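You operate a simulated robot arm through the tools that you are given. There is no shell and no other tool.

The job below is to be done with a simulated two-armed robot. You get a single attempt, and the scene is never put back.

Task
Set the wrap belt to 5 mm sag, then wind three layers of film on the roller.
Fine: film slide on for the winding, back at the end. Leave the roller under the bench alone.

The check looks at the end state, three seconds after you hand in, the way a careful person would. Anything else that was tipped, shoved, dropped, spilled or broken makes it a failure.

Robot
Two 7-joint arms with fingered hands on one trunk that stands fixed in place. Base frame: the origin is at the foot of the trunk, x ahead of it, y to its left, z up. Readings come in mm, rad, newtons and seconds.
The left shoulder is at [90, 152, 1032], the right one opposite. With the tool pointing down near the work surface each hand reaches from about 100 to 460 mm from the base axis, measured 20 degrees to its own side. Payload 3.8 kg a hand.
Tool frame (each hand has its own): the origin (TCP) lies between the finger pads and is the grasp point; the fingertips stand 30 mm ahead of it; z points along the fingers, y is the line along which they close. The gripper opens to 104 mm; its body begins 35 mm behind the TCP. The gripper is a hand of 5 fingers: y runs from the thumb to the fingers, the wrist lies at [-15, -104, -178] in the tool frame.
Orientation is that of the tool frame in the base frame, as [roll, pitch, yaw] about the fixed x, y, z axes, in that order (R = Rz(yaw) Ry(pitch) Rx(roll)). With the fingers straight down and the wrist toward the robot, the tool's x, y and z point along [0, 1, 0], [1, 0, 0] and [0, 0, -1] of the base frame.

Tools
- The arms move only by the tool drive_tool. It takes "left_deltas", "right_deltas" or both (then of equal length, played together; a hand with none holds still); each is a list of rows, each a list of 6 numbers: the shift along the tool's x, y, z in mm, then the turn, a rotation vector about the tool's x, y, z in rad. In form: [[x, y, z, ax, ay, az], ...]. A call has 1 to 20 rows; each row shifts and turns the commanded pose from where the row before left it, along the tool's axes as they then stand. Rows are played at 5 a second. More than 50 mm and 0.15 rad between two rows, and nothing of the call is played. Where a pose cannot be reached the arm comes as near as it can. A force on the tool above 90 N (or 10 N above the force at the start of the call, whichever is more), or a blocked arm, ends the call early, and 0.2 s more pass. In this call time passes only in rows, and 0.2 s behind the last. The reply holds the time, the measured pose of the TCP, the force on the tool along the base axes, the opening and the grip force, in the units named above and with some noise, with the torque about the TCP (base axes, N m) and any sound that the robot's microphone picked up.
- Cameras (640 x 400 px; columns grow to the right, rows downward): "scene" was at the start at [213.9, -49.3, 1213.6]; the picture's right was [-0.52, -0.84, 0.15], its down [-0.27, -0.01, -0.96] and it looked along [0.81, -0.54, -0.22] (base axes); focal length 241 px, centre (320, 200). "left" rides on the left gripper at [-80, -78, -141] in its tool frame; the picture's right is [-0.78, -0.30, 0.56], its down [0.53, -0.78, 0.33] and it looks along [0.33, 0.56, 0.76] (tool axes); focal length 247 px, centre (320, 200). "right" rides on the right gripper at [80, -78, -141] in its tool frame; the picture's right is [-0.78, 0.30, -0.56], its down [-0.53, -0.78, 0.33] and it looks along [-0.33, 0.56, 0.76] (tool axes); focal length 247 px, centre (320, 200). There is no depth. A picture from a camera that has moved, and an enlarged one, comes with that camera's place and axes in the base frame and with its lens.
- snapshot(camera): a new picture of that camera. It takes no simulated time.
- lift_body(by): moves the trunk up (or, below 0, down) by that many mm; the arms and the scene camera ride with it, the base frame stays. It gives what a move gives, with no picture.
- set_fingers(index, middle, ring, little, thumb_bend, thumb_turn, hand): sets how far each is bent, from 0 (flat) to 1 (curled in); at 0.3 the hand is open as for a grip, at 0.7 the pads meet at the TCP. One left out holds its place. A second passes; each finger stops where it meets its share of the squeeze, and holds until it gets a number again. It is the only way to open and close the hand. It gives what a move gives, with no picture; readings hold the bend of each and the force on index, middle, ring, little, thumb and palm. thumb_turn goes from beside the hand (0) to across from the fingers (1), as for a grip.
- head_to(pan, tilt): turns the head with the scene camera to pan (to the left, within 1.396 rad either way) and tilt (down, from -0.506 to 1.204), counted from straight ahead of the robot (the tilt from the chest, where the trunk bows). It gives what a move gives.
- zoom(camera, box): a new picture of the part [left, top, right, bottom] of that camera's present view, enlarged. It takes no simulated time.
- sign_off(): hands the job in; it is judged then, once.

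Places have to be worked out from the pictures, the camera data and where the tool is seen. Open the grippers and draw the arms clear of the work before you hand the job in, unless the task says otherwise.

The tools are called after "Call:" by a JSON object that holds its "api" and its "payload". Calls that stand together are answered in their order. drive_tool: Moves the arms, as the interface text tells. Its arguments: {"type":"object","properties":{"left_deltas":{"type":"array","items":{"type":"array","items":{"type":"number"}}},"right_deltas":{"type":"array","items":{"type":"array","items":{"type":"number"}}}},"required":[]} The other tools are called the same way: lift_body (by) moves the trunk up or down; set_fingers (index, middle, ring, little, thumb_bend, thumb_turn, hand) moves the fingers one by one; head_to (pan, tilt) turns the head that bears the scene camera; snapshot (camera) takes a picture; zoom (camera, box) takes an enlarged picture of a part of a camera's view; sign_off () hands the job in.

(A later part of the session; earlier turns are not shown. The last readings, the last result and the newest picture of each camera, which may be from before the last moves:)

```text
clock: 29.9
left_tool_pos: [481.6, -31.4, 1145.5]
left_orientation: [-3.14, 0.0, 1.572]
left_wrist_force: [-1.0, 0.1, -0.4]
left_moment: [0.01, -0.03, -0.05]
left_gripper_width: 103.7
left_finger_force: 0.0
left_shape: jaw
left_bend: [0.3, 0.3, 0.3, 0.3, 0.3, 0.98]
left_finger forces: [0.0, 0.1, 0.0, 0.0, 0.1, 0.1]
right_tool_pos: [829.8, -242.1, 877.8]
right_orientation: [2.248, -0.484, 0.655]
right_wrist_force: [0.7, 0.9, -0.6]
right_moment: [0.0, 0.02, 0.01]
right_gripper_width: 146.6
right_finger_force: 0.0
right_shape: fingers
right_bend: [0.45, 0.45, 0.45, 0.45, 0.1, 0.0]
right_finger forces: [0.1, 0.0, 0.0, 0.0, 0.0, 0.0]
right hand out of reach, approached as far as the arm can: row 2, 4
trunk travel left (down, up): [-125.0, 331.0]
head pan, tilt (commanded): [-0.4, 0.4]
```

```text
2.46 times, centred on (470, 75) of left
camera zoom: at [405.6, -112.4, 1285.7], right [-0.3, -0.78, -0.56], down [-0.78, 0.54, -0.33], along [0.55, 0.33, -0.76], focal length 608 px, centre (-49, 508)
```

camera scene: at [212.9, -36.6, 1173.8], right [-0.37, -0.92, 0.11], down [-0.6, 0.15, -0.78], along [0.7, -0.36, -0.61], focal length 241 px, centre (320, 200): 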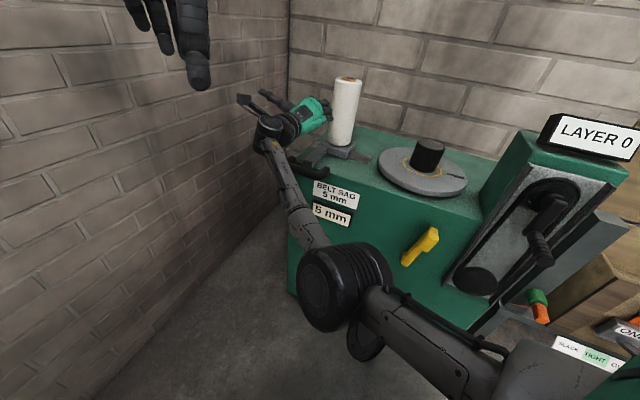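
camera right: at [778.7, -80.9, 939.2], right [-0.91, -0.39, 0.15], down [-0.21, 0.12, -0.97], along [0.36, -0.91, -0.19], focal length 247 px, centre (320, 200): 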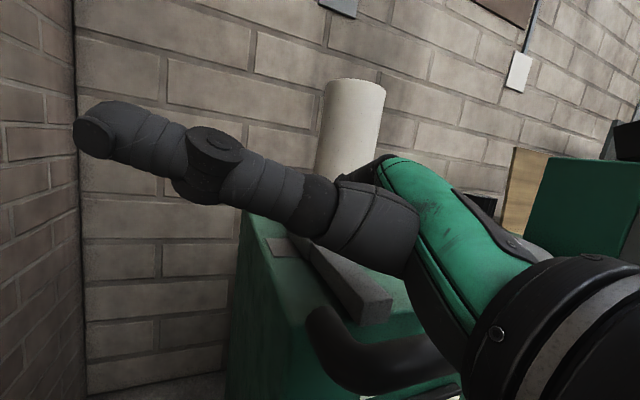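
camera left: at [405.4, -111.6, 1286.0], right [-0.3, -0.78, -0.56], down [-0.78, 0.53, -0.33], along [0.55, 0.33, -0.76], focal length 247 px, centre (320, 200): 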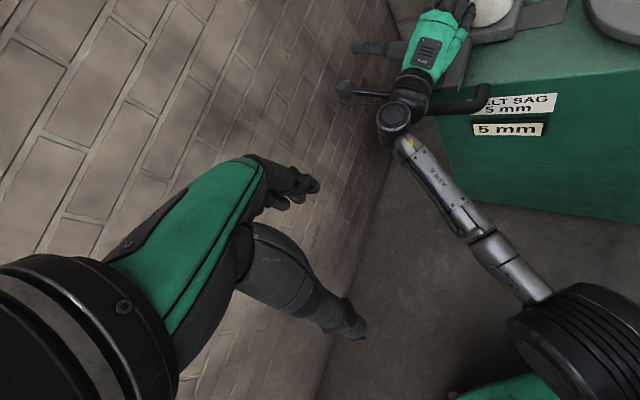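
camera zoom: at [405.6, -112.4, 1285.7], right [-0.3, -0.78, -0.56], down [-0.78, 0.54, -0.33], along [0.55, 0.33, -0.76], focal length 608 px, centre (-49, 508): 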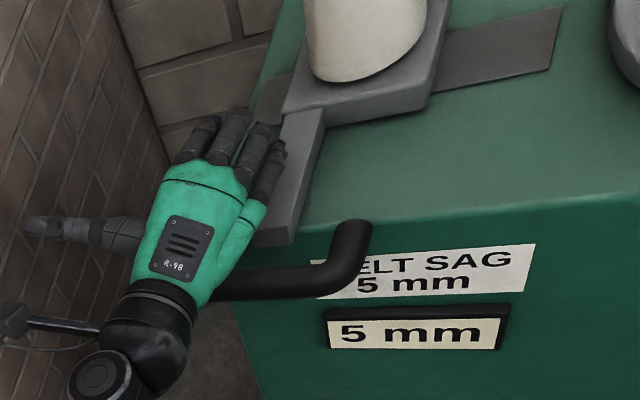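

The fingers hover just left of and above the bar, but this is at the arm's reach limit. I turn the hand slightly left to regain reach and shift 30 mm further left, before lowering with the trunk.

Call:
{"api": "drive_tool", "payload": {"right_deltas": [[0, 0, 0, 0.046, 0.069, -0.0555], [0, 0, 0, 0.046, 0.069, -0.0555], [13.3, -4.8, 5.1, 0, 0, 0], [13.3, -4.8, 5.1, 0, 0, 0]]}}

Call:
{"api": "snapshot", "payload": {"camera": "right"}}

Call:
{"api": "zoom", "payload": {"camera": "left", "box": [340, 0, 600, 150]}}

Call:
{"api": "zoom", "payload": {"camera": "scene", "box": [220, 60, 400, 200]}}

```text
clock: 30.9
left_tool_pos: [481.7, -30.6, 1146.0]
left_orientation: [-3.138, -0.001, 1.571]
left_wrist_force: [0.4, -0.9, -0.2]
left_moment: [0.03, 0.01, -0.03]
left_gripper_width: 103.7
left_finger_force: 0.1
left_shape: jaw
left_bend: [0.3, 0.3, 0.3, 0.3, 0.3, 0.98]
left_finger forces: [0.1, 0.0, 0.0, 0.0, 0.0, 0.0]
right_tool_pos: [849.3, -220.2, 877.9]
right_orientation: [2.245, -0.483, 0.858]
right_wrist_force: [0.2, 0.5, -0.2]
right_moment: [0.05, 0.01, -0.02]
right_gripper_width: 146.6
right_finger_force: 0.1
right_shape: fingers
right_bend: [0.45, 0.45, 0.45, 0.45, 0.1, 0.0]
right_finger forces: [0.0, 0.0, 0.1, 0.0, 0.0, 0.0]
trunk travel left (down, up): [-125.0, 331.0]
head pan, tilt (commanded): [-0.4, 0.4]
```

```text
taken
camera right: at [767.8, -72.4, 939.6], right [-0.81, -0.56, 0.15], down [-0.23, 0.08, -0.97], along [0.53, -0.83, -0.19], focal length 247 px, centre (320, 200)
```

right: 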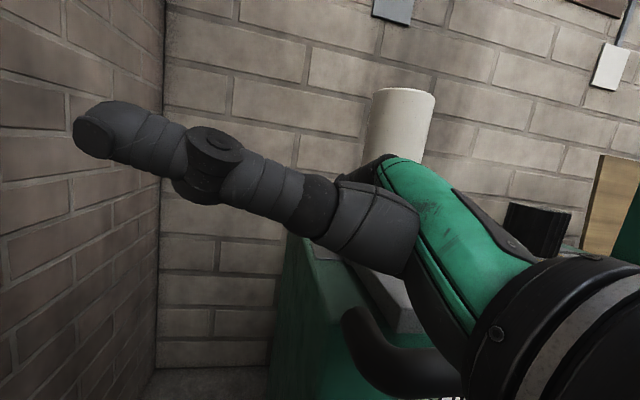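

```text
2.46 times, centred on (470, 75) of left
camera zoom: at [405.3, -111.7, 1286.1], right [-0.3, -0.78, -0.56], down [-0.78, 0.53, -0.33], along [0.56, 0.33, -0.76], focal length 608 px, centre (-49, 508)
```

zoom: 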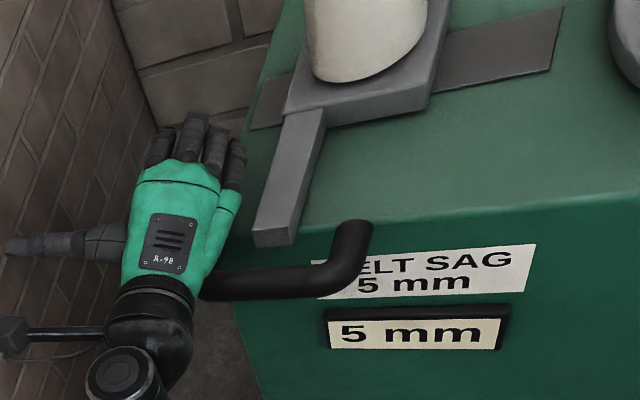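

```text
2.86 times, centred on (310, 130) of scene
camera zoom: at [212.8, -36.7, 1173.8], right [-0.37, -0.92, 0.11], down [-0.6, 0.15, -0.78], along [0.7, -0.36, -0.61], focal length 688 px, centre (349, 400)
```

zoom: 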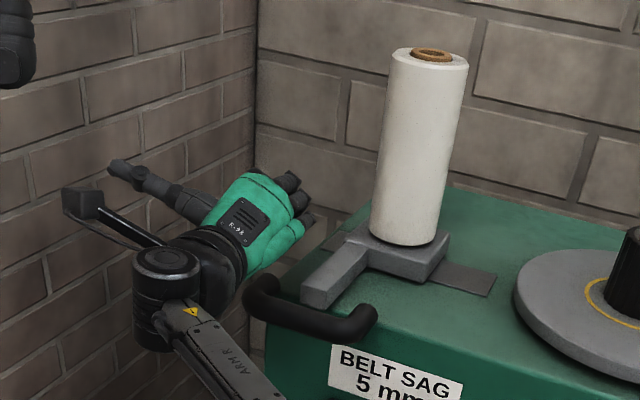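

The fingers are now left of the bar, but the rail near it looks about as high as the bar, so I want a better view before lowering. I swing the left hand's camera over to look directly at the slide.

Call:
{"api": "drive_tool", "payload": {"left_deltas": [[0, 40, 0, 0, 0, 0], [0, 40, 0, 0, 0, 0], [0, 0, 0, 0, 0, 0.15], [0, 0, 0, 0, 0, 0.15], [0, 0, 0, 0, 0, 0.15], [0, 0, 0, 0, 0, 0.15], [0, 0, 0, 0, 0, 0.15], [0, 0, 0, 0, 0, 0.15], [0, 0, 0, 0, 0, 0.15]]}}

Call:
{"api": "snapshot", "payload": {"camera": "left"}}

```text
clock: 32.9
left_tool_pos: [562.1, -31.6, 1145.1]
left_orientation: [-3.142, 0.002, 0.521]
left_wrist_force: [0.1, 0.6, -0.2]
left_moment: [-0.01, -0.01, 0.01]
left_gripper_width: 103.7
left_finger_force: 0.0
left_shape: jaw
left_bend: [0.3, 0.3, 0.3, 0.3, 0.3, 0.98]
left_finger forces: [0.1, 0.0, 0.1, 0.1, 0.1, 0.0]
right_tool_pos: [850.1, -220.5, 879.0]
right_orientation: [2.245, -0.483, 0.858]
right_wrist_force: [0.2, -0.2, 0.0]
right_moment: [-0.03, 0.0, 0.01]
right_gripper_width: 146.7
right_finger_force: 0.0
right_shape: fingers
right_bend: [0.45, 0.45, 0.45, 0.45, 0.1, 0.0]
right_finger forces: [0.0, 0.0, 0.1, 0.1, 0.0, 0.1]
trunk travel left (down, up): [-125.0, 331.0]
head pan, tilt (commanded): [-0.4, 0.4]
```

```text
taken
camera left: at [455.8, -4.1, 1285.3], right [-0.82, -0.13, -0.56], down [0.08, 0.94, -0.33], along [0.56, -0.32, -0.76], focal length 247 px, centre (320, 200)
```

left: 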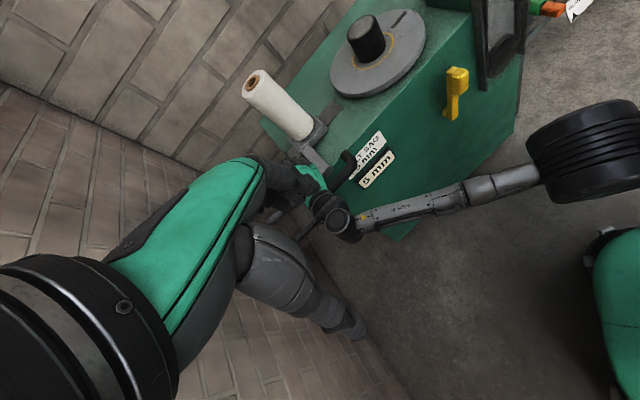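

The slide is at the middle of the left camera's picture now. I zoom in there.

Call:
{"api": "zoom", "payload": {"camera": "left", "box": [240, 80, 420, 220]}}

Call:
{"api": "zoom", "payload": {"camera": "scene", "box": [270, 100, 380, 190]}}

```text
2.86 times, centred on (330, 150) of left
camera zoom: at [455.8, -4.1, 1285.3], right [-0.82, -0.13, -0.56], down [0.08, 0.94, -0.33], along [0.56, -0.32, -0.76], focal length 706 px, centre (291, 343)
```

zoom: 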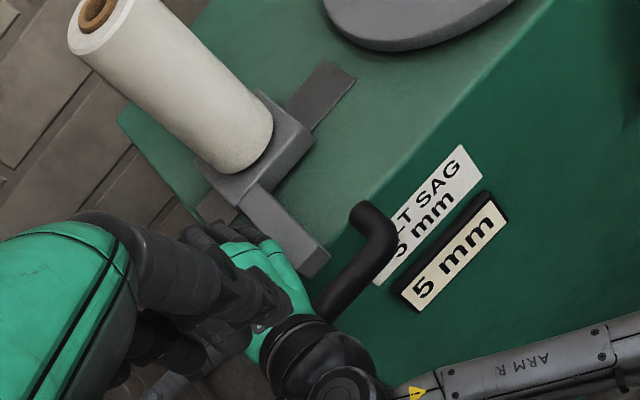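

```text
4.44 times, centred on (325, 145) of scene
camera zoom: at [213.0, -36.9, 1173.7], right [-0.37, -0.92, 0.11], down [-0.6, 0.15, -0.78], along [0.7, -0.36, -0.61], focal length 1070 px, centre (298, 444)
```

zoom: 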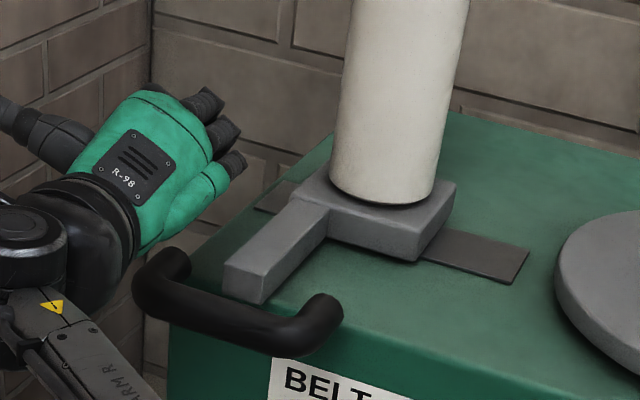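

The rail appears to be at about the height of the machine top, so I pitch the fingers down by 0.3 rad to keep the palm high above it, then lower about 25 mm and look.

Call:
{"api": "drive_tool", "payload": {"right_deltas": [[0, 0, 0, 0.15, 0, 0], [0, 0, 0, 0.15, 0, 0], [-11.4, -12.2, 18, 0, 0, 0]]}}

Call:
{"api": "zoom", "payload": {"camera": "scene", "box": [270, 100, 380, 190]}}

Call:
{"api": "zoom", "payload": {"camera": "left", "box": [240, 80, 420, 220]}}

Call:
{"api": "snapshot", "payload": {"camera": "right"}}

```text
clock: 33.7
left_tool_pos: [563.4, -30.5, 1146.0]
left_orientation: [-3.14, 0.002, 0.521]
left_wrist_force: [-0.7, 0.6, 0.5]
left_moment: [0.0, 0.0, 0.01]
left_gripper_width: 103.7
left_finger_force: 0.1
left_shape: jaw
left_bend: [0.3, 0.3, 0.3, 0.3, 0.3, 0.98]
left_finger forces: [0.1, 0.0, 0.0, 0.0, 0.1, 0.0]
right_tool_pos: [850.9, -220.1, 852.2]
right_orientation: [2.546, -0.482, 0.856]
right_wrist_force: [0.2, -0.8, 0.5]
right_moment: [-0.02, 0.0, -0.01]
right_gripper_width: 146.7
right_finger_force: 0.1
right_shape: fingers
right_bend: [0.45, 0.45, 0.45, 0.45, 0.1, 0.0]
right_finger forces: [0.0, 0.1, 0.1, 0.0, 0.0, 0.0]
trunk travel left (down, up): [-125.0, 331.0]
head pan, tilt (commanded): [-0.4, 0.4]
```

```text
4.44 times, centred on (325, 145) of scene
camera zoom: at [213.5, -37.0, 1173.5], right [-0.37, -0.92, 0.11], down [-0.6, 0.15, -0.78], along [0.7, -0.36, -0.61], focal length 1070 px, centre (298, 444)
```

zoom: 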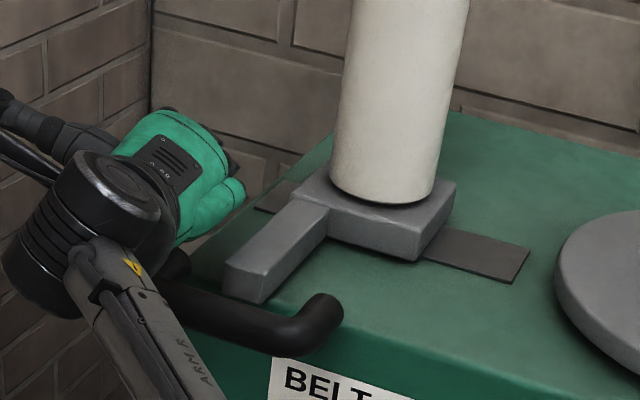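

```text
2.86 times, centred on (330, 150) of left
camera zoom: at [456.2, -4.4, 1285.3], right [-0.82, -0.13, -0.56], down [0.08, 0.94, -0.33], along [0.57, -0.32, -0.76], focal length 706 px, centre (291, 343)
```

zoom: 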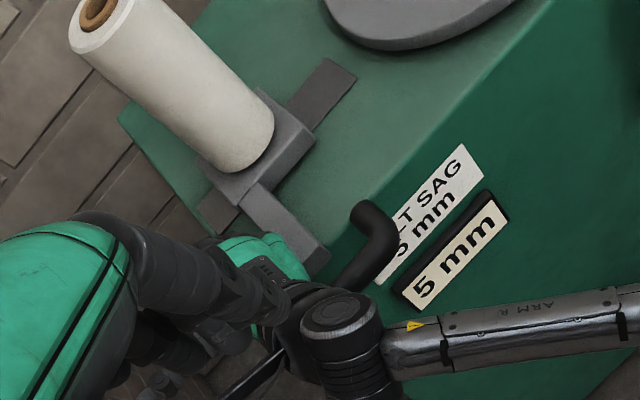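

```text
taken
camera right: at [767.5, -98.7, 954.1], right [-0.69, -0.7, 0.2], down [-0.44, 0.19, -0.88], along [0.57, -0.69, -0.44], focal length 247 px, centre (320, 200)
```

right: 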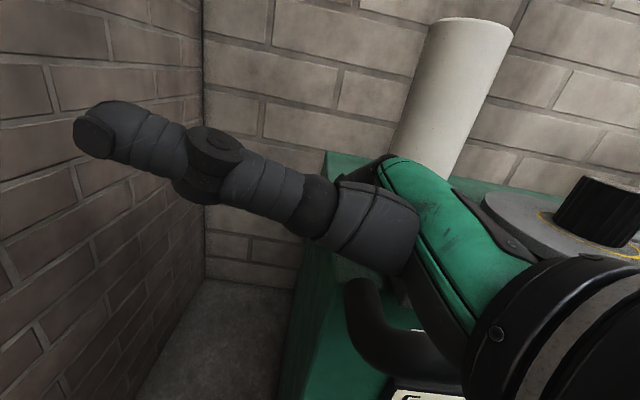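

The hand is clear of the rail and left of the bar. I lower 12 mm more and sweep right (along the track direction) 30 mm to come up to the bar's left side.

Call:
{"api": "drive_tool", "payload": {"right_deltas": [[-5.6, -5.9, 8.8, 0, 0, 0], [-13.3, 3.0, -6.3, 0, 0, 0], [-13.3, 3.0, -6.3, 0, 0, 0]]}}

Call:
{"api": "zoom", "payload": {"camera": "scene", "box": [270, 100, 380, 190]}}

Call:
{"api": "zoom", "payload": {"camera": "left", "box": [240, 80, 420, 220]}}

Call:
{"api": "snapshot", "payload": {"camera": "right"}}

```text
clock: 34.5
left_tool_pos: [562.8, -30.6, 1145.3]
left_orientation: [3.14, 0.001, 0.523]
left_wrist_force: [-0.6, -0.5, 0.4]
left_moment: [0.02, 0.01, 0.03]
left_gripper_width: 103.8
left_finger_force: 0.1
left_shape: jaw
left_bend: [0.3, 0.3, 0.3, 0.3, 0.3, 0.98]
left_finger forces: [0.0, 0.1, 0.0, 0.0, 0.0, 0.1]
right_tool_pos: [829.2, -240.9, 841.5]
right_orientation: [2.545, -0.484, 0.859]
right_wrist_force: [0.6, -0.5, 0.6]
right_moment: [-0.05, 0.0, 0.03]
right_gripper_width: 146.7
right_finger_force: 0.3
right_shape: fingers
right_bend: [0.45, 0.45, 0.45, 0.45, 0.1, 0.0]
right_finger forces: [0.0, 0.0, 0.0, 0.9, 0.1, 0.0]
trunk travel left (down, up): [-125.0, 331.0]
head pan, tilt (commanded): [-0.4, 0.4]
```

```text
4.44 times, centred on (325, 145) of scene
camera zoom: at [212.5, -36.8, 1173.9], right [-0.37, -0.92, 0.11], down [-0.6, 0.15, -0.78], along [0.7, -0.36, -0.61], focal length 1070 px, centre (298, 444)
```

zoom: 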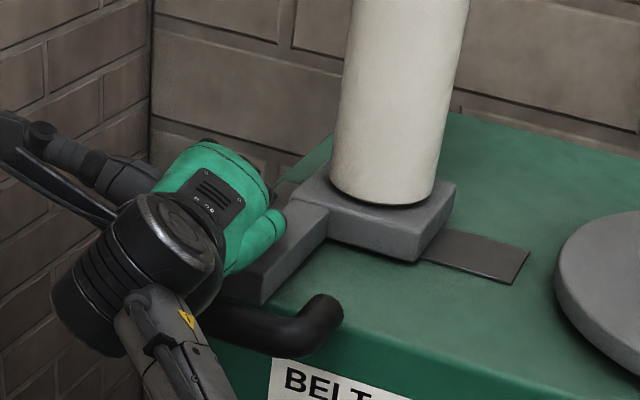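

```text
2.86 times, centred on (330, 150) of left
camera zoom: at [455.1, -4.1, 1285.9], right [-0.82, -0.13, -0.56], down [0.08, 0.94, -0.33], along [0.57, -0.32, -0.76], focal length 706 px, centre (291, 343)
```

zoom: 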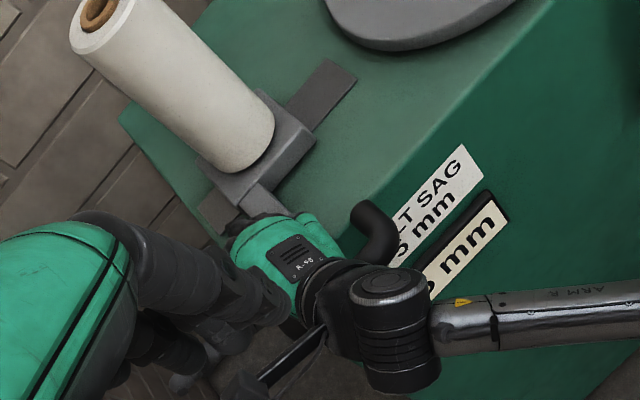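

```text
taken
camera right: at [744.7, -118.3, 942.9], right [-0.69, -0.7, 0.19], down [-0.44, 0.19, -0.88], along [0.57, -0.69, -0.44], focal length 247 px, centre (320, 200)
```

right: 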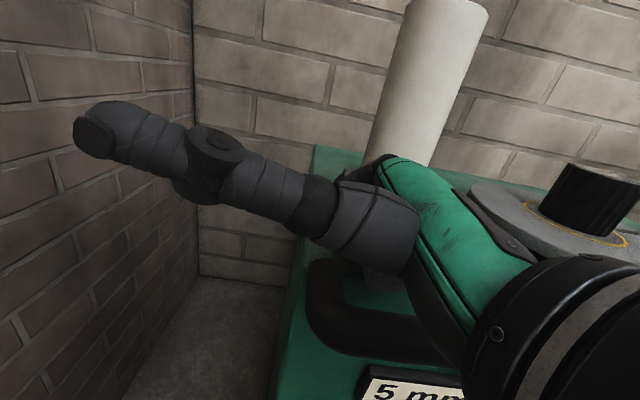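

The little finger reads 0.9 N — it has just met the bar. I keep pushing right in 10 mm steps.

Call:
{"api": "drive_tool", "payload": {"right_deltas": [[-8.9, 2.0, -4.2, 0, 0, 0], [-8.9, 2.0, -4.2, 0, 0, 0]]}}

Call:
{"api": "zoom", "payload": {"camera": "scene", "box": [270, 100, 380, 190]}}

Call:
{"api": "zoom", "payload": {"camera": "left", "box": [240, 80, 420, 220]}}

```text
clock: 35.1
left_tool_pos: [562.3, -30.5, 1145.9]
left_orientation: [3.142, 0.001, 0.523]
left_wrist_force: [-0.4, -0.3, 0.1]
left_moment: [0.04, -0.02, -0.01]
left_gripper_width: 104.0
left_finger_force: 0.1
left_shape: jaw
left_bend: [0.3, 0.3, 0.3, 0.3, 0.3, 0.98]
left_finger forces: [0.0, 0.1, 0.1, 0.0, 0.1, 0.0]
right_tool_pos: [814.8, -253.8, 841.1]
right_orientation: [2.545, -0.482, 0.858]
right_wrist_force: [4.5, 2.7, 0.8]
right_moment: [-0.08, -0.05, 0.23]
right_gripper_width: 146.5
right_finger_force: 2.2
right_shape: fingers
right_bend: [0.45, 0.45, 0.45, 0.45, 0.1, 0.0]
right_finger forces: [0.0, 0.0, 4.4, 0.4, 0.0, 0.1]
trunk travel left (down, up): [-125.0, 331.0]
head pan, tilt (commanded): [-0.4, 0.4]
```

```text
4.44 times, centred on (325, 145) of scene
camera zoom: at [213.1, -36.4, 1173.7], right [-0.37, -0.92, 0.11], down [-0.6, 0.15, -0.78], along [0.7, -0.36, -0.61], focal length 1070 px, centre (298, 444)
```

zoom: 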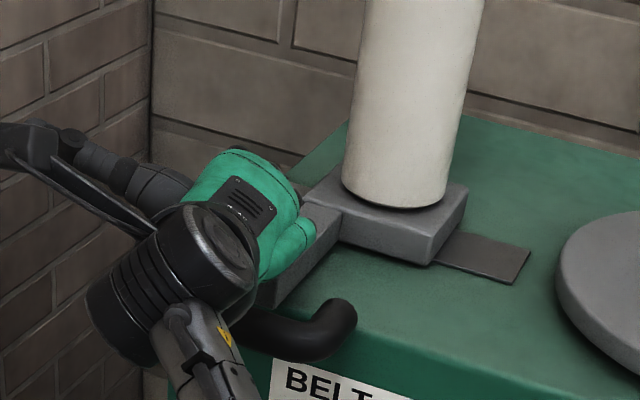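

```text
2.86 times, centred on (330, 150) of left
camera zoom: at [455.8, -3.6, 1285.6], right [-0.82, -0.13, -0.56], down [0.08, 0.94, -0.33], along [0.57, -0.32, -0.76], focal length 706 px, centre (291, 343)
```

zoom: 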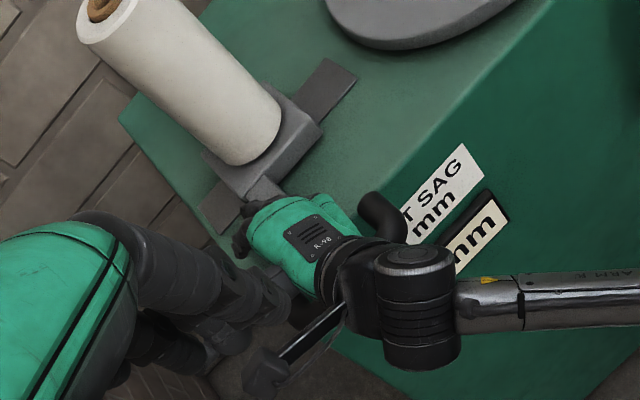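

The slide (and the black U-handle, which is evidently attached to it) moved right about 10 mm with ~5 N. I continue pushing.

Call:
{"api": "drive_tool", "payload": {"right_deltas": [[-8.9, 2.0, -4.2, 0, 0, 0], [-8.9, 2.0, -4.2, 0, 0, 0], [-8.9, 2.0, -4.2, 0, 0, 0]]}}

Call:
{"api": "zoom", "payload": {"camera": "scene", "box": [270, 100, 380, 190]}}

Call:
{"api": "zoom", "payload": {"camera": "left", "box": [240, 80, 420, 220]}}

```text
clock: 35.9
left_tool_pos: [562.2, -30.6, 1145.8]
left_orientation: [-3.141, 0.002, 0.522]
left_wrist_force: [1.0, 0.0, -0.2]
left_moment: [0.0, -0.02, 0.0]
left_gripper_width: 104.2
left_finger_force: 0.1
left_shape: jaw
left_bend: [0.3, 0.3, 0.3, 0.3, 0.3, 0.98]
left_finger forces: [0.1, 0.0, 0.0, 0.1, 0.0, 0.0]
right_tool_pos: [793.9, -275.9, 841.1]
right_orientation: [2.544, -0.485, 0.86]
right_wrist_force: [3.3, 3.4, 2.1]
right_moment: [-0.1, -0.08, 0.2]
right_gripper_width: 146.5
right_finger_force: 2.3
right_shape: fingers
right_bend: [0.45, 0.45, 0.45, 0.45, 0.1, 0.0]
right_finger forces: [0.1, 0.0, 4.7, 0.7, 0.0, 0.0]
trunk travel left (down, up): [-125.0, 331.0]
head pan, tilt (commanded): [-0.4, 0.4]
```

```text
4.44 times, centred on (325, 145) of scene
camera zoom: at [212.6, -36.4, 1173.8], right [-0.37, -0.92, 0.11], down [-0.6, 0.15, -0.78], along [0.7, -0.36, -0.61], focal length 1070 px, centre (298, 444)
```

zoom: 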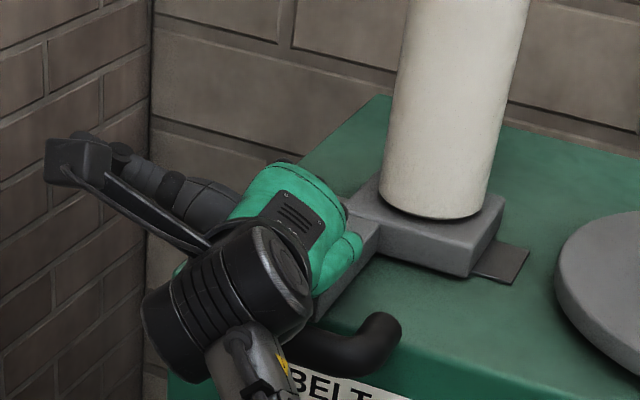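

```text
2.86 times, centred on (330, 150) of left
camera zoom: at [455.2, -3.7, 1285.8], right [-0.82, -0.13, -0.56], down [0.08, 0.94, -0.33], along [0.57, -0.32, -0.76], focal length 706 px, centre (291, 343)
```

zoom: 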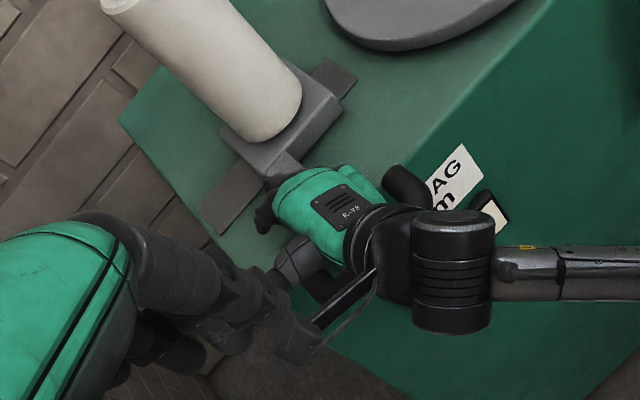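

Slide moved another ~30 mm with about 5 N. I continue with smaller steps, watching for the stop.

Call:
{"api": "drive_tool", "payload": {"right_deltas": [[-8.9, 2.0, -4.2, 0, 0, 0], [-8.9, 2.0, -4.2, 0, 0, 0]]}}

Call:
{"api": "zoom", "payload": {"camera": "scene", "box": [270, 100, 380, 190]}}

Call:
{"api": "zoom", "payload": {"camera": "left", "box": [240, 80, 420, 220]}}

```text
clock: 36.5
left_tool_pos: [562.6, -30.1, 1145.1]
left_orientation: [-3.141, -0.001, 0.522]
left_wrist_force: [-0.1, -0.4, 0.7]
left_moment: [-0.01, -0.02, 0.01]
left_gripper_width: 103.6
left_finger_force: 0.1
left_shape: jaw
left_bend: [0.3, 0.3, 0.3, 0.3, 0.3, 0.98]
left_finger forces: [0.0, 0.1, 0.0, 0.1, 0.1, 0.0]
right_tool_pos: [778.4, -291.1, 840.5]
right_orientation: [2.544, -0.481, 0.856]
right_wrist_force: [2.3, 3.2, 2.5]
right_moment: [-0.13, -0.06, 0.21]
right_gripper_width: 146.9
right_finger_force: 2.5
right_shape: fingers
right_bend: [0.45, 0.45, 0.45, 0.45, 0.1, 0.0]
right_finger forces: [0.1, 0.0, 4.7, 1.1, 0.0, 0.0]
trunk travel left (down, up): [-125.0, 331.0]
head pan, tilt (commanded): [-0.4, 0.4]
```

```text
4.44 times, centred on (325, 145) of scene
camera zoom: at [212.4, -36.4, 1173.9], right [-0.37, -0.92, 0.11], down [-0.6, 0.15, -0.78], along [0.7, -0.36, -0.61], focal length 1070 px, centre (298, 444)
```

zoom: 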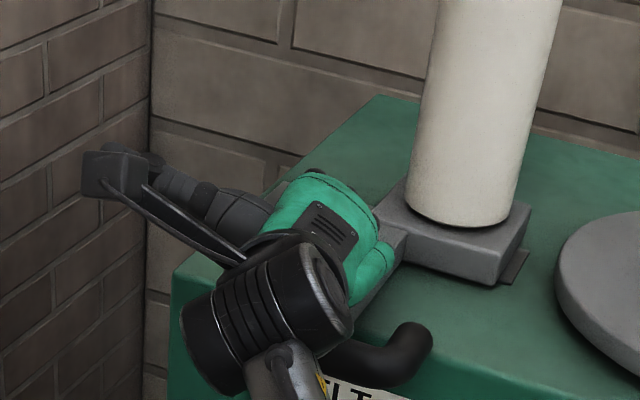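

```text
2.86 times, centred on (330, 150) of left
camera zoom: at [454.9, -3.7, 1285.9], right [-0.82, -0.13, -0.56], down [0.08, 0.94, -0.33], along [0.57, -0.32, -0.76], focal length 706 px, centre (291, 343)
```

zoom: 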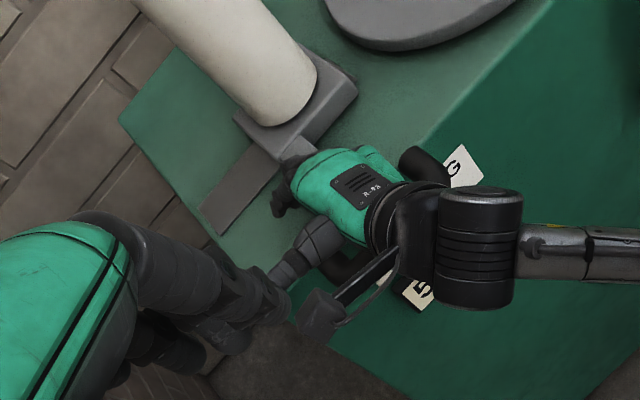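

Nearly at the right end of the track. I continue in 5 mm steps until the force rises.

Call:
{"api": "drive_tool", "payload": {"right_deltas": [[-4.45, 1.0, -2.1, 0, 0, 0], [-4.45, 1.0, -2.1, 0, 0, 0], [-4.45, 1.0, -2.1, 0, 0, 0]]}}

Call:
{"api": "zoom", "payload": {"camera": "scene", "box": [270, 100, 380, 190]}}

Call:
{"api": "zoom", "payload": {"camera": "left", "box": [240, 80, 420, 220]}}

```text
clock: 37.3
left_tool_pos: [561.9, -29.9, 1147.1]
left_orientation: [3.141, 0.003, 0.52]
left_wrist_force: [-0.4, 0.4, -0.9]
left_moment: [0.0, -0.01, 0.04]
left_gripper_width: 103.8
left_finger_force: 0.0
left_shape: jaw
left_bend: [0.3, 0.3, 0.3, 0.3, 0.3, 0.98]
left_finger forces: [0.0, 0.0, 0.0, 0.0, 0.0, 0.0]
right_tool_pos: [769.0, -301.2, 840.8]
right_orientation: [2.548, -0.482, 0.856]
right_wrist_force: [2.9, 3.1, 4.1]
right_moment: [-0.14, -0.05, 0.27]
right_gripper_width: 146.8
right_finger_force: 3.0
right_shape: fingers
right_bend: [0.45, 0.45, 0.45, 0.45, 0.1, 0.0]
right_finger forces: [0.0, 0.0, 5.3, 1.1, 0.0, 0.0]
trunk travel left (down, up): [-125.0, 331.0]
head pan, tilt (commanded): [-0.4, 0.4]
```

```text
4.44 times, centred on (325, 145) of scene
camera zoom: at [212.6, -36.2, 1173.8], right [-0.37, -0.92, 0.11], down [-0.6, 0.15, -0.78], along [0.7, -0.36, -0.61], focal length 1070 px, centre (298, 444)
```

zoom: 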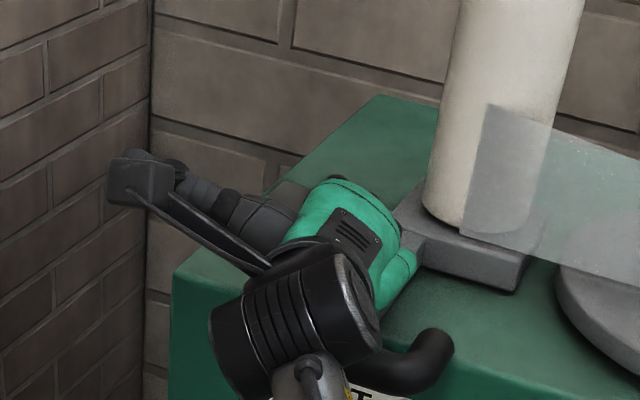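

```text
2.86 times, centred on (330, 150) of left
camera zoom: at [455.2, -3.4, 1285.8], right [-0.82, -0.13, -0.56], down [0.08, 0.94, -0.33], along [0.57, -0.32, -0.76], focal length 706 px, centre (291, 343)
```

zoom: 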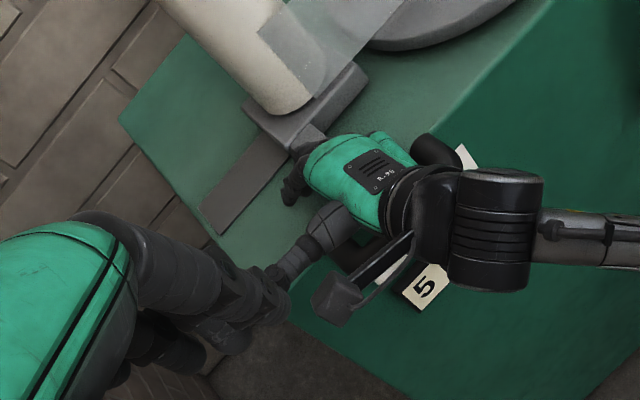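

A film web now spans from the roll to the roller, so the slide is "on". I push a few mm further to make sure it is seated against its stop.

Call:
{"api": "drive_tool", "payload": {"right_deltas": [[-3.5, 0.8, -1.7, 0, 0, 0], [-3.5, 0.8, -1.7, 0, 0, 0]]}}

Call:
{"api": "zoom", "payload": {"camera": "left", "box": [240, 80, 420, 220]}}

Call:
{"api": "snapshot", "payload": {"camera": "scene"}}

```text
clock: 37.9
left_tool_pos: [562.8, -29.8, 1145.8]
left_orientation: [3.141, -0.001, 0.523]
left_wrist_force: [-0.5, -0.4, 1.0]
left_moment: [-0.01, -0.01, -0.01]
left_gripper_width: 103.7
left_finger_force: 0.1
left_shape: jaw
left_bend: [0.3, 0.3, 0.3, 0.3, 0.3, 0.98]
left_finger forces: [0.1, 0.0, 0.0, 0.0, 0.1, 0.0]
right_tool_pos: [763.4, -307.4, 839.7]
right_orientation: [2.546, -0.483, 0.858]
right_wrist_force: [2.6, 3.6, 3.6]
right_moment: [-0.14, -0.08, 0.18]
right_gripper_width: 146.9
right_finger_force: 2.8
right_shape: fingers
right_bend: [0.45, 0.45, 0.45, 0.45, 0.1, 0.0]
right_finger forces: [0.0, 0.1, 5.2, 0.7, 0.0, 0.0]
trunk travel left (down, up): [-125.0, 331.0]
head pan, tilt (commanded): [-0.4, 0.4]
```

```text
2.86 times, centred on (330, 150) of left
camera zoom: at [455.1, -3.4, 1285.8], right [-0.82, -0.13, -0.56], down [0.08, 0.94, -0.33], along [0.57, -0.32, -0.76], focal length 706 px, centre (291, 343)
```

zoom: 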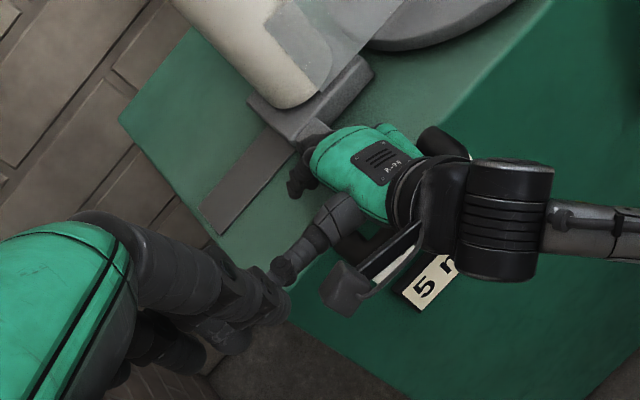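

```text
taken
camera scene: at [212.5, -36.1, 1173.9], right [-0.37, -0.92, 0.11], down [-0.6, 0.15, -0.78], along [0.7, -0.36, -0.61], focal length 241 px, centre (320, 200)
```

scene: 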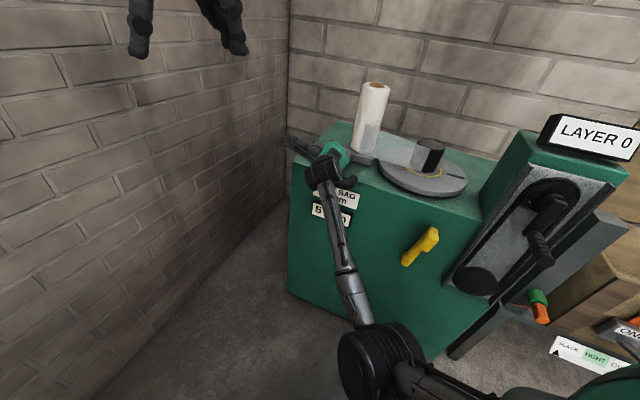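

Film is engaged; force is still just sliding friction (~5 N). I push up to 9 mm more to find the end of travel.

Call:
{"api": "drive_tool", "payload": {"right_deltas": [[-2.65, 0.6, -1.26, 0, 0, 0], [-2.65, 0.6, -1.26, 0, 0, 0], [-2.65, 0.6, -1.26, 0, 0, 0]]}}

Call:
{"api": "zoom", "payload": {"camera": "scene", "box": [300, 70, 480, 220]}}

```text
clock: 38.7
left_tool_pos: [562.8, -28.1, 1144.3]
left_orientation: [3.141, 0.002, 0.522]
left_wrist_force: [0.8, 0.7, 0.4]
left_moment: [0.0, -0.01, -0.01]
left_gripper_width: 103.6
left_finger_force: 0.0
left_shape: jaw
left_bend: [0.3, 0.3, 0.3, 0.3, 0.3, 0.98]
left_finger forces: [0.1, 0.1, 0.0, 0.0, 0.0, 0.0]
right_tool_pos: [755.9, -312.9, 842.0]
right_orientation: [2.545, -0.481, 0.859]
right_wrist_force: [5.7, 4.3, 2.2]
right_moment: [-0.06, -0.08, 0.34]
right_gripper_width: 146.7
right_finger_force: 3.0
right_shape: fingers
right_bend: [0.45, 0.45, 0.45, 0.45, 0.1, 0.0]
right_finger forces: [0.0, 0.0, 6.4, 0.3, 0.1, 0.1]
trunk travel left (down, up): [-125.0, 331.0]
head pan, tilt (commanded): [-0.4, 0.4]
```

```text
2.67 times, centred on (390, 145) of scene
camera zoom: at [213.3, -36.0, 1173.7], right [-0.37, -0.92, 0.11], down [-0.6, 0.15, -0.78], along [0.7, -0.36, -0.61], focal length 642 px, centre (133, 347)
```

zoom: 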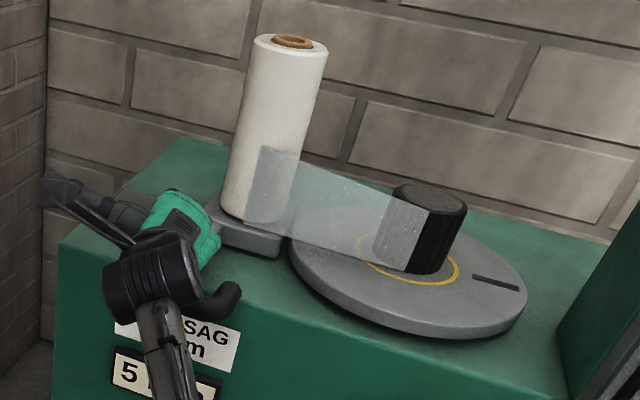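

The slide is on (web spans roll to roller) and force is starting to rise at its end. I back the fingers off the bar, lift clear, and bring the hand back in front of the machine.

Call:
{"api": "drive_tool", "payload": {"right_deltas": [[8.85, -2.0, 4.2, 0, 0, 0], [8.85, -2.0, 4.2, 0, 0, 0], [15.4, 16.5, -24.5, 0, 0, 0], [15.4, 16.5, -24.5, 0, 0, 0], [15.4, 16.5, -24.5, 0, 0, 0]]}}

Call:
{"api": "snapshot", "payload": {"camera": "scene"}}

Call:
{"api": "snapshot", "payload": {"camera": "right"}}

```text
clock: 39.9
left_tool_pos: [562.2, -30.5, 1146.4]
left_orientation: [-3.141, 0.0, 0.521]
left_wrist_force: [-0.7, 0.1, -0.1]
left_moment: [0.04, -0.02, 0.03]
left_gripper_width: 103.9
left_finger_force: 0.2
left_shape: jaw
left_bend: [0.3, 0.3, 0.3, 0.3, 0.3, 0.98]
left_finger forces: [0.0, 0.0, 0.0, 0.0, 0.0, 0.0]
right_tool_pos: [770.4, -299.1, 942.9]
right_orientation: [2.547, -0.481, 0.856]
right_wrist_force: [0.0, 0.8, 0.3]
right_moment: [0.04, 0.02, -0.03]
right_gripper_width: 146.7
right_finger_force: 0.0
right_shape: fingers
right_bend: [0.45, 0.45, 0.45, 0.45, 0.1, 0.0]
right_finger forces: [0.0, 0.1, 0.0, 0.0, 0.1, 0.0]
trunk travel left (down, up): [-125.0, 331.0]
head pan, tilt (commanded): [-0.4, 0.4]
```

```text
taken
camera scene: at [212.6, -36.6, 1173.8], right [-0.37, -0.92, 0.11], down [-0.6, 0.15, -0.78], along [0.7, -0.36, -0.61], focal length 241 px, centre (320, 200)
```

scene: 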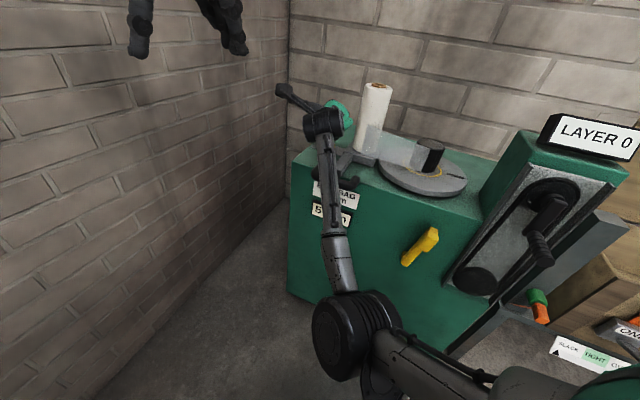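

```text
taken
camera right: at [686.7, -176.5, 1043.8], right [-0.69, -0.7, 0.2], down [-0.44, 0.19, -0.88], along [0.57, -0.69, -0.44], focal length 247 px, centre (320, 200)
```

right: 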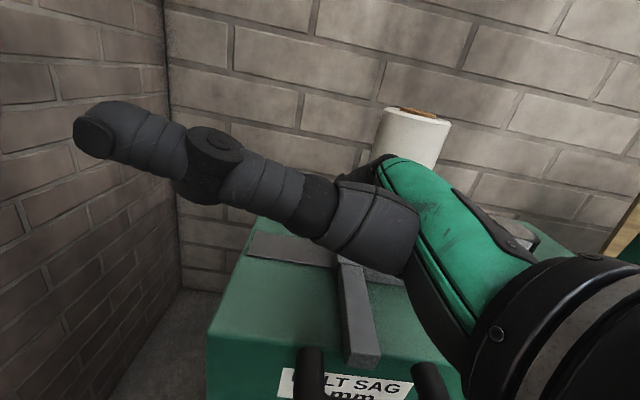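

The hand is clear and the slide stays on. Now I move back and right to a spot in front of the machine.

Call:
{"api": "drive_tool", "payload": {"right_deltas": [[-32.4, -9.3, -30.7, 0, 0, 0], [-32.4, -9.3, -30.7, 0, 0, 0], [-32.4, -9.3, -30.7, 0, 0, 0], [-32.4, -9.3, -30.7, 0, 0, 0], [-32.4, -9.3, -30.7, 0, 0, 0], [-32.4, -9.3, -30.7, 0, 0, 0]]}}

Call:
{"api": "drive_tool", "payload": {"right_deltas": [[0, 0, 0, -0.122, -0.037, -0.051], [0, 0, 0, -0.122, -0.037, -0.051], [0, 0, 0, -0.122, -0.037, -0.051], [0, 0, 0, -0.122, -0.037, -0.051], [0, 0, 0, -0.122, -0.037, -0.051], [0, 0, 0, -0.122, -0.037, -0.051], [0, 0, 0, -0.122, -0.037, -0.051], [0, 0, 0, -0.122, -0.037, -0.051]]}}

Call:
{"api": "snapshot", "payload": {"camera": "scene"}}

Call:
{"api": "snapshot", "payload": {"camera": "right"}}

```text
clock: 41.3
left_tool_pos: [561.8, -30.7, 1146.1]
left_orientation: [3.141, 0.0, 0.521]
left_wrist_force: [0.0, -0.8, -0.3]
left_moment: [-0.01, -0.03, 0.02]
left_gripper_width: 103.9
left_finger_force: 0.1
left_shape: jaw
left_bend: [0.3, 0.3, 0.3, 0.3, 0.3, 0.98]
left_finger forces: [0.1, 0.1, 0.1, 0.1, 0.0, 0.0]
right_tool_pos: [506.4, -373.4, 960.6]
right_orientation: [2.548, -0.483, 0.856]
right_wrist_force: [0.0, -0.2, -0.2]
right_moment: [-0.01, -0.01, 0.0]
right_gripper_width: 146.8
right_finger_force: 0.1
right_shape: fingers
right_bend: [0.45, 0.45, 0.45, 0.45, 0.1, 0.0]
right_finger forces: [0.0, 0.1, 0.0, 0.0, 0.0, 0.0]
trunk travel left (down, up): [-125.0, 331.0]
head pan, tilt (commanded): [-0.4, 0.4]
```

```text
clock: 42.2
left_tool_pos: [561.0, -30.2, 1144.9]
left_orientation: [-3.14, 0.001, 0.522]
left_wrist_force: [-0.3, -0.8, -0.4]
left_moment: [0.04, 0.02, 0.01]
left_gripper_width: 103.9
left_finger_force: 0.0
left_shape: jaw
left_bend: [0.3, 0.3, 0.3, 0.3, 0.3, 0.98]
left_finger forces: [0.0, 0.1, 0.0, 0.0, 0.0, 0.0]
right_tool_pos: [513.7, -383.2, 1045.2]
right_orientation: [1.925, -0.314, 0.933]
right_wrist_force: [-0.8, 1.2, 0.2]
right_moment: [0.0, -0.02, 0.0]
right_gripper_width: 146.8
right_finger_force: 0.0
right_shape: fingers
right_bend: [0.45, 0.45, 0.45, 0.45, 0.1, 0.0]
right_finger forces: [0.0, 0.0, 0.1, 0.0, 0.1, 0.0]
right hand out of reach, approached as far as the arm can: row 1
trunk travel left (down, up): [-125.0, 331.0]
head pan, tilt (commanded): [-0.4, 0.4]
stopped in row 4 (right hand): the arm was blocked; the commanded pose is now the measured one
```

```text
taken
camera scene: at [212.7, -37.0, 1173.8], right [-0.37, -0.92, 0.11], down [-0.6, 0.15, -0.78], along [0.7, -0.36, -0.61], focal length 241 px, centre (320, 200)
```

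scene: 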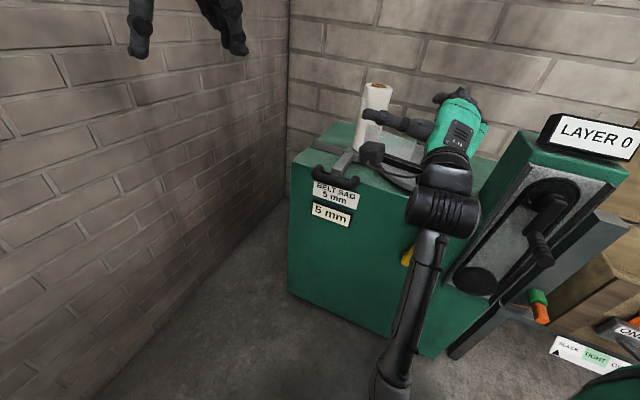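

```text
taken
camera right: at [435.7, -220.5, 1047.4], right [-0.86, -0.46, 0.21], down [-0.11, -0.23, -0.97], along [0.49, -0.86, 0.14], focal length 247 px, centre (320, 200)
```

right: 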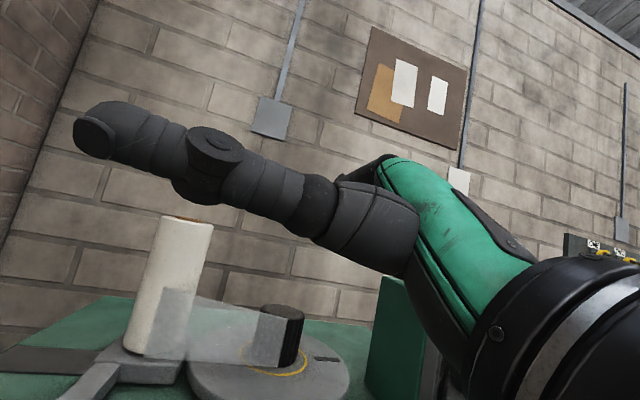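

The reorientation stalled partway at a joint limit, but the hand is free at (514,-383,1045), pointing mostly at the machine. I move it back and toward the crank side, well in front of the column.

Call:
{"api": "drive_tool", "payload": {"right_deltas": [[-41.4, -5.9, -20.7, 0, 0, 0], [-41.4, -5.9, -20.7, 0, 0, 0], [-41.4, -5.9, -20.7, 0, 0, 0], [-41.4, -5.9, -20.7, 0, 0, 0]]}}

Call:
{"api": "head_to", "payload": {"pan": -0.8, "tilt": 0.4}}

Call:
{"api": "snapshot", "payload": {"camera": "scene"}}

Call:
{"api": "snapshot", "payload": {"camera": "right"}}

```text
clock: 43.2
left_tool_pos: [562.0, -31.8, 1146.8]
left_orientation: [3.141, 0.001, 0.522]
left_wrist_force: [0.2, -0.1, 0.2]
left_moment: [0.01, -0.01, -0.02]
left_gripper_width: 103.9
left_finger_force: 0.2
left_shape: jaw
left_bend: [0.3, 0.3, 0.3, 0.3, 0.3, 0.98]
left_finger forces: [0.0, 0.1, 0.0, 0.0, 0.1, 0.0]
right_tool_pos: [426.4, -498.1, 975.3]
right_orientation: [1.926, -0.318, 0.935]
right_wrist_force: [-0.1, 0.6, -0.3]
right_moment: [-0.01, 0.02, 0.05]
right_gripper_width: 146.7
right_finger_force: 0.1
right_shape: fingers
right_bend: [0.45, 0.45, 0.45, 0.45, 0.1, 0.0]
right_finger forces: [0.0, 0.0, 0.1, 0.1, 0.1, 0.0]
right hand out of reach, approached as far as the arm can: row 1, 2, 3, 4
trunk travel left (down, up): [-125.0, 331.0]
head pan, tilt (commanded): [-0.4, 0.4]
```

```text
clock: 44.1
left_tool_pos: [562.6, -30.7, 1145.9]
left_orientation: [-3.141, 0.0, 0.52]
left_wrist_force: [-0.1, -0.1, -0.2]
left_moment: [0.03, 0.01, 0.02]
left_gripper_width: 103.9
left_finger_force: 0.1
left_shape: jaw
left_bend: [0.3, 0.3, 0.3, 0.3, 0.3, 0.98]
left_finger forces: [0.0, 0.0, 0.0, 0.1, 0.1, 0.0]
right_tool_pos: [426.0, -497.6, 974.4]
right_orientation: [1.926, -0.316, 0.932]
right_wrist_force: [-0.8, -0.4, 0.0]
right_moment: [0.0, 0.01, 0.02]
right_gripper_width: 146.7
right_finger_force: 0.0
right_shape: fingers
right_bend: [0.45, 0.45, 0.45, 0.45, 0.1, 0.0]
right_finger forces: [0.1, 0.0, 0.0, 0.0, 0.1, 0.0]
trunk travel left (down, up): [-125.0, 331.0]
head pan, tilt (commanded): [-0.799, 0.4]
```

```text
taken
camera scene: at [192.8, -67.3, 1179.6], right [-0.69, -0.7, 0.2], down [-0.52, 0.28, -0.81], along [0.51, -0.66, -0.55], focal length 241 px, centre (320, 200)
```

scene: 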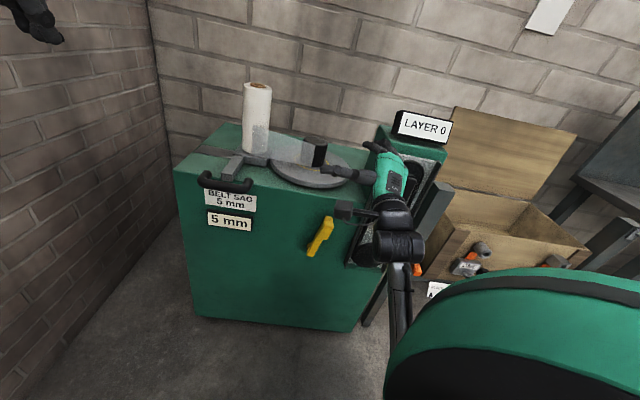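

```text
taken
camera right: at [348.0, -335.7, 977.4], right [-0.86, -0.46, 0.21], down [-0.11, -0.22, -0.97], along [0.49, -0.86, 0.14], focal length 247 px, centre (320, 200)
```

right: 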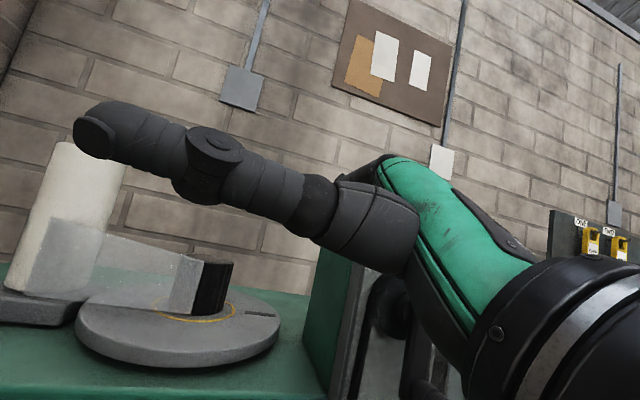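

The arm is at its inner folding limit there (wrist ≈ 300 mm from the shoulder). I lower first, a little away from the machine, then shift right to stand off in front of the crank peg (peg ≈ u −197, z 842, tip at ~(306,-583,842)).

Call:
{"api": "drive_tool", "payload": {"right_deltas": [[-9.5, -40.7, -2.5, 0, 0, 0], [-9.5, -40.7, -2.5, 0, 0, 0], [-9.5, -40.7, -2.5, 0, 0, 0]]}}

Call:
{"api": "snapshot", "payload": {"camera": "right"}}

Call:
{"api": "snapshot", "payload": {"camera": "scene"}}

```text
clock: 44.9
left_tool_pos: [562.2, -30.5, 1146.3]
left_orientation: [-3.139, 0.0, 0.52]
left_wrist_force: [-0.1, -0.1, -0.5]
left_moment: [-0.01, 0.02, 0.0]
left_gripper_width: 103.7
left_finger_force: 0.1
left_shape: jaw
left_bend: [0.3, 0.3, 0.3, 0.3, 0.3, 0.98]
left_finger forces: [0.1, 0.0, 0.1, 0.0, 0.0, 0.0]
right_tool_pos: [429.0, -461.4, 972.9]
right_orientation: [1.67, -0.264, 1.074]
right_wrist_force: [-0.6, 0.1, -0.8]
right_moment: [-0.02, -0.03, -0.02]
right_gripper_width: 146.6
right_finger_force: 0.0
right_shape: fingers
right_bend: [0.45, 0.45, 0.45, 0.45, 0.1, 0.0]
right_finger forces: [0.0, 0.1, 0.0, 0.1, 0.1, 0.1]
trunk travel left (down, up): [-125.0, 331.0]
head pan, tilt (commanded): [-0.799, 0.4]
stopped in row 3 (right hand): the arm was blocked; the commanded pose is now the measured one
```

```text
taken
camera right: at [343.4, -307.9, 932.6], right [-0.86, -0.49, 0.14], down [0.08, -0.39, -0.92], along [0.5, -0.78, 0.38], focal length 247 px, centre (320, 200)
```

right: 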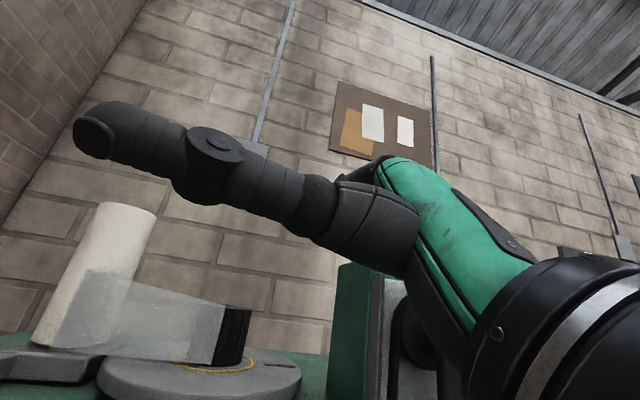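

```text
taken
camera scene: at [193.0, -67.3, 1179.6], right [-0.69, -0.7, 0.2], down [-0.52, 0.28, -0.81], along [0.51, -0.66, -0.55], focal length 241 px, centre (320, 200)
```

scene: 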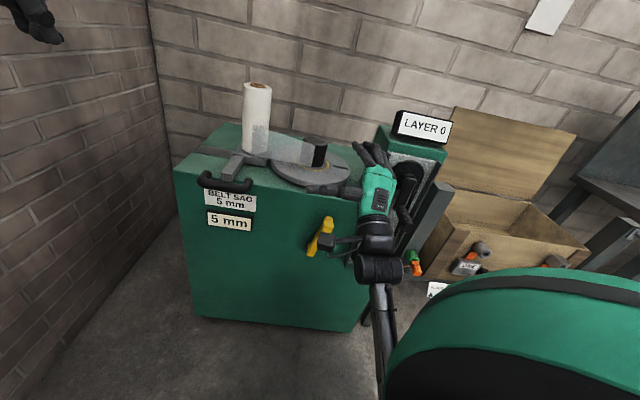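

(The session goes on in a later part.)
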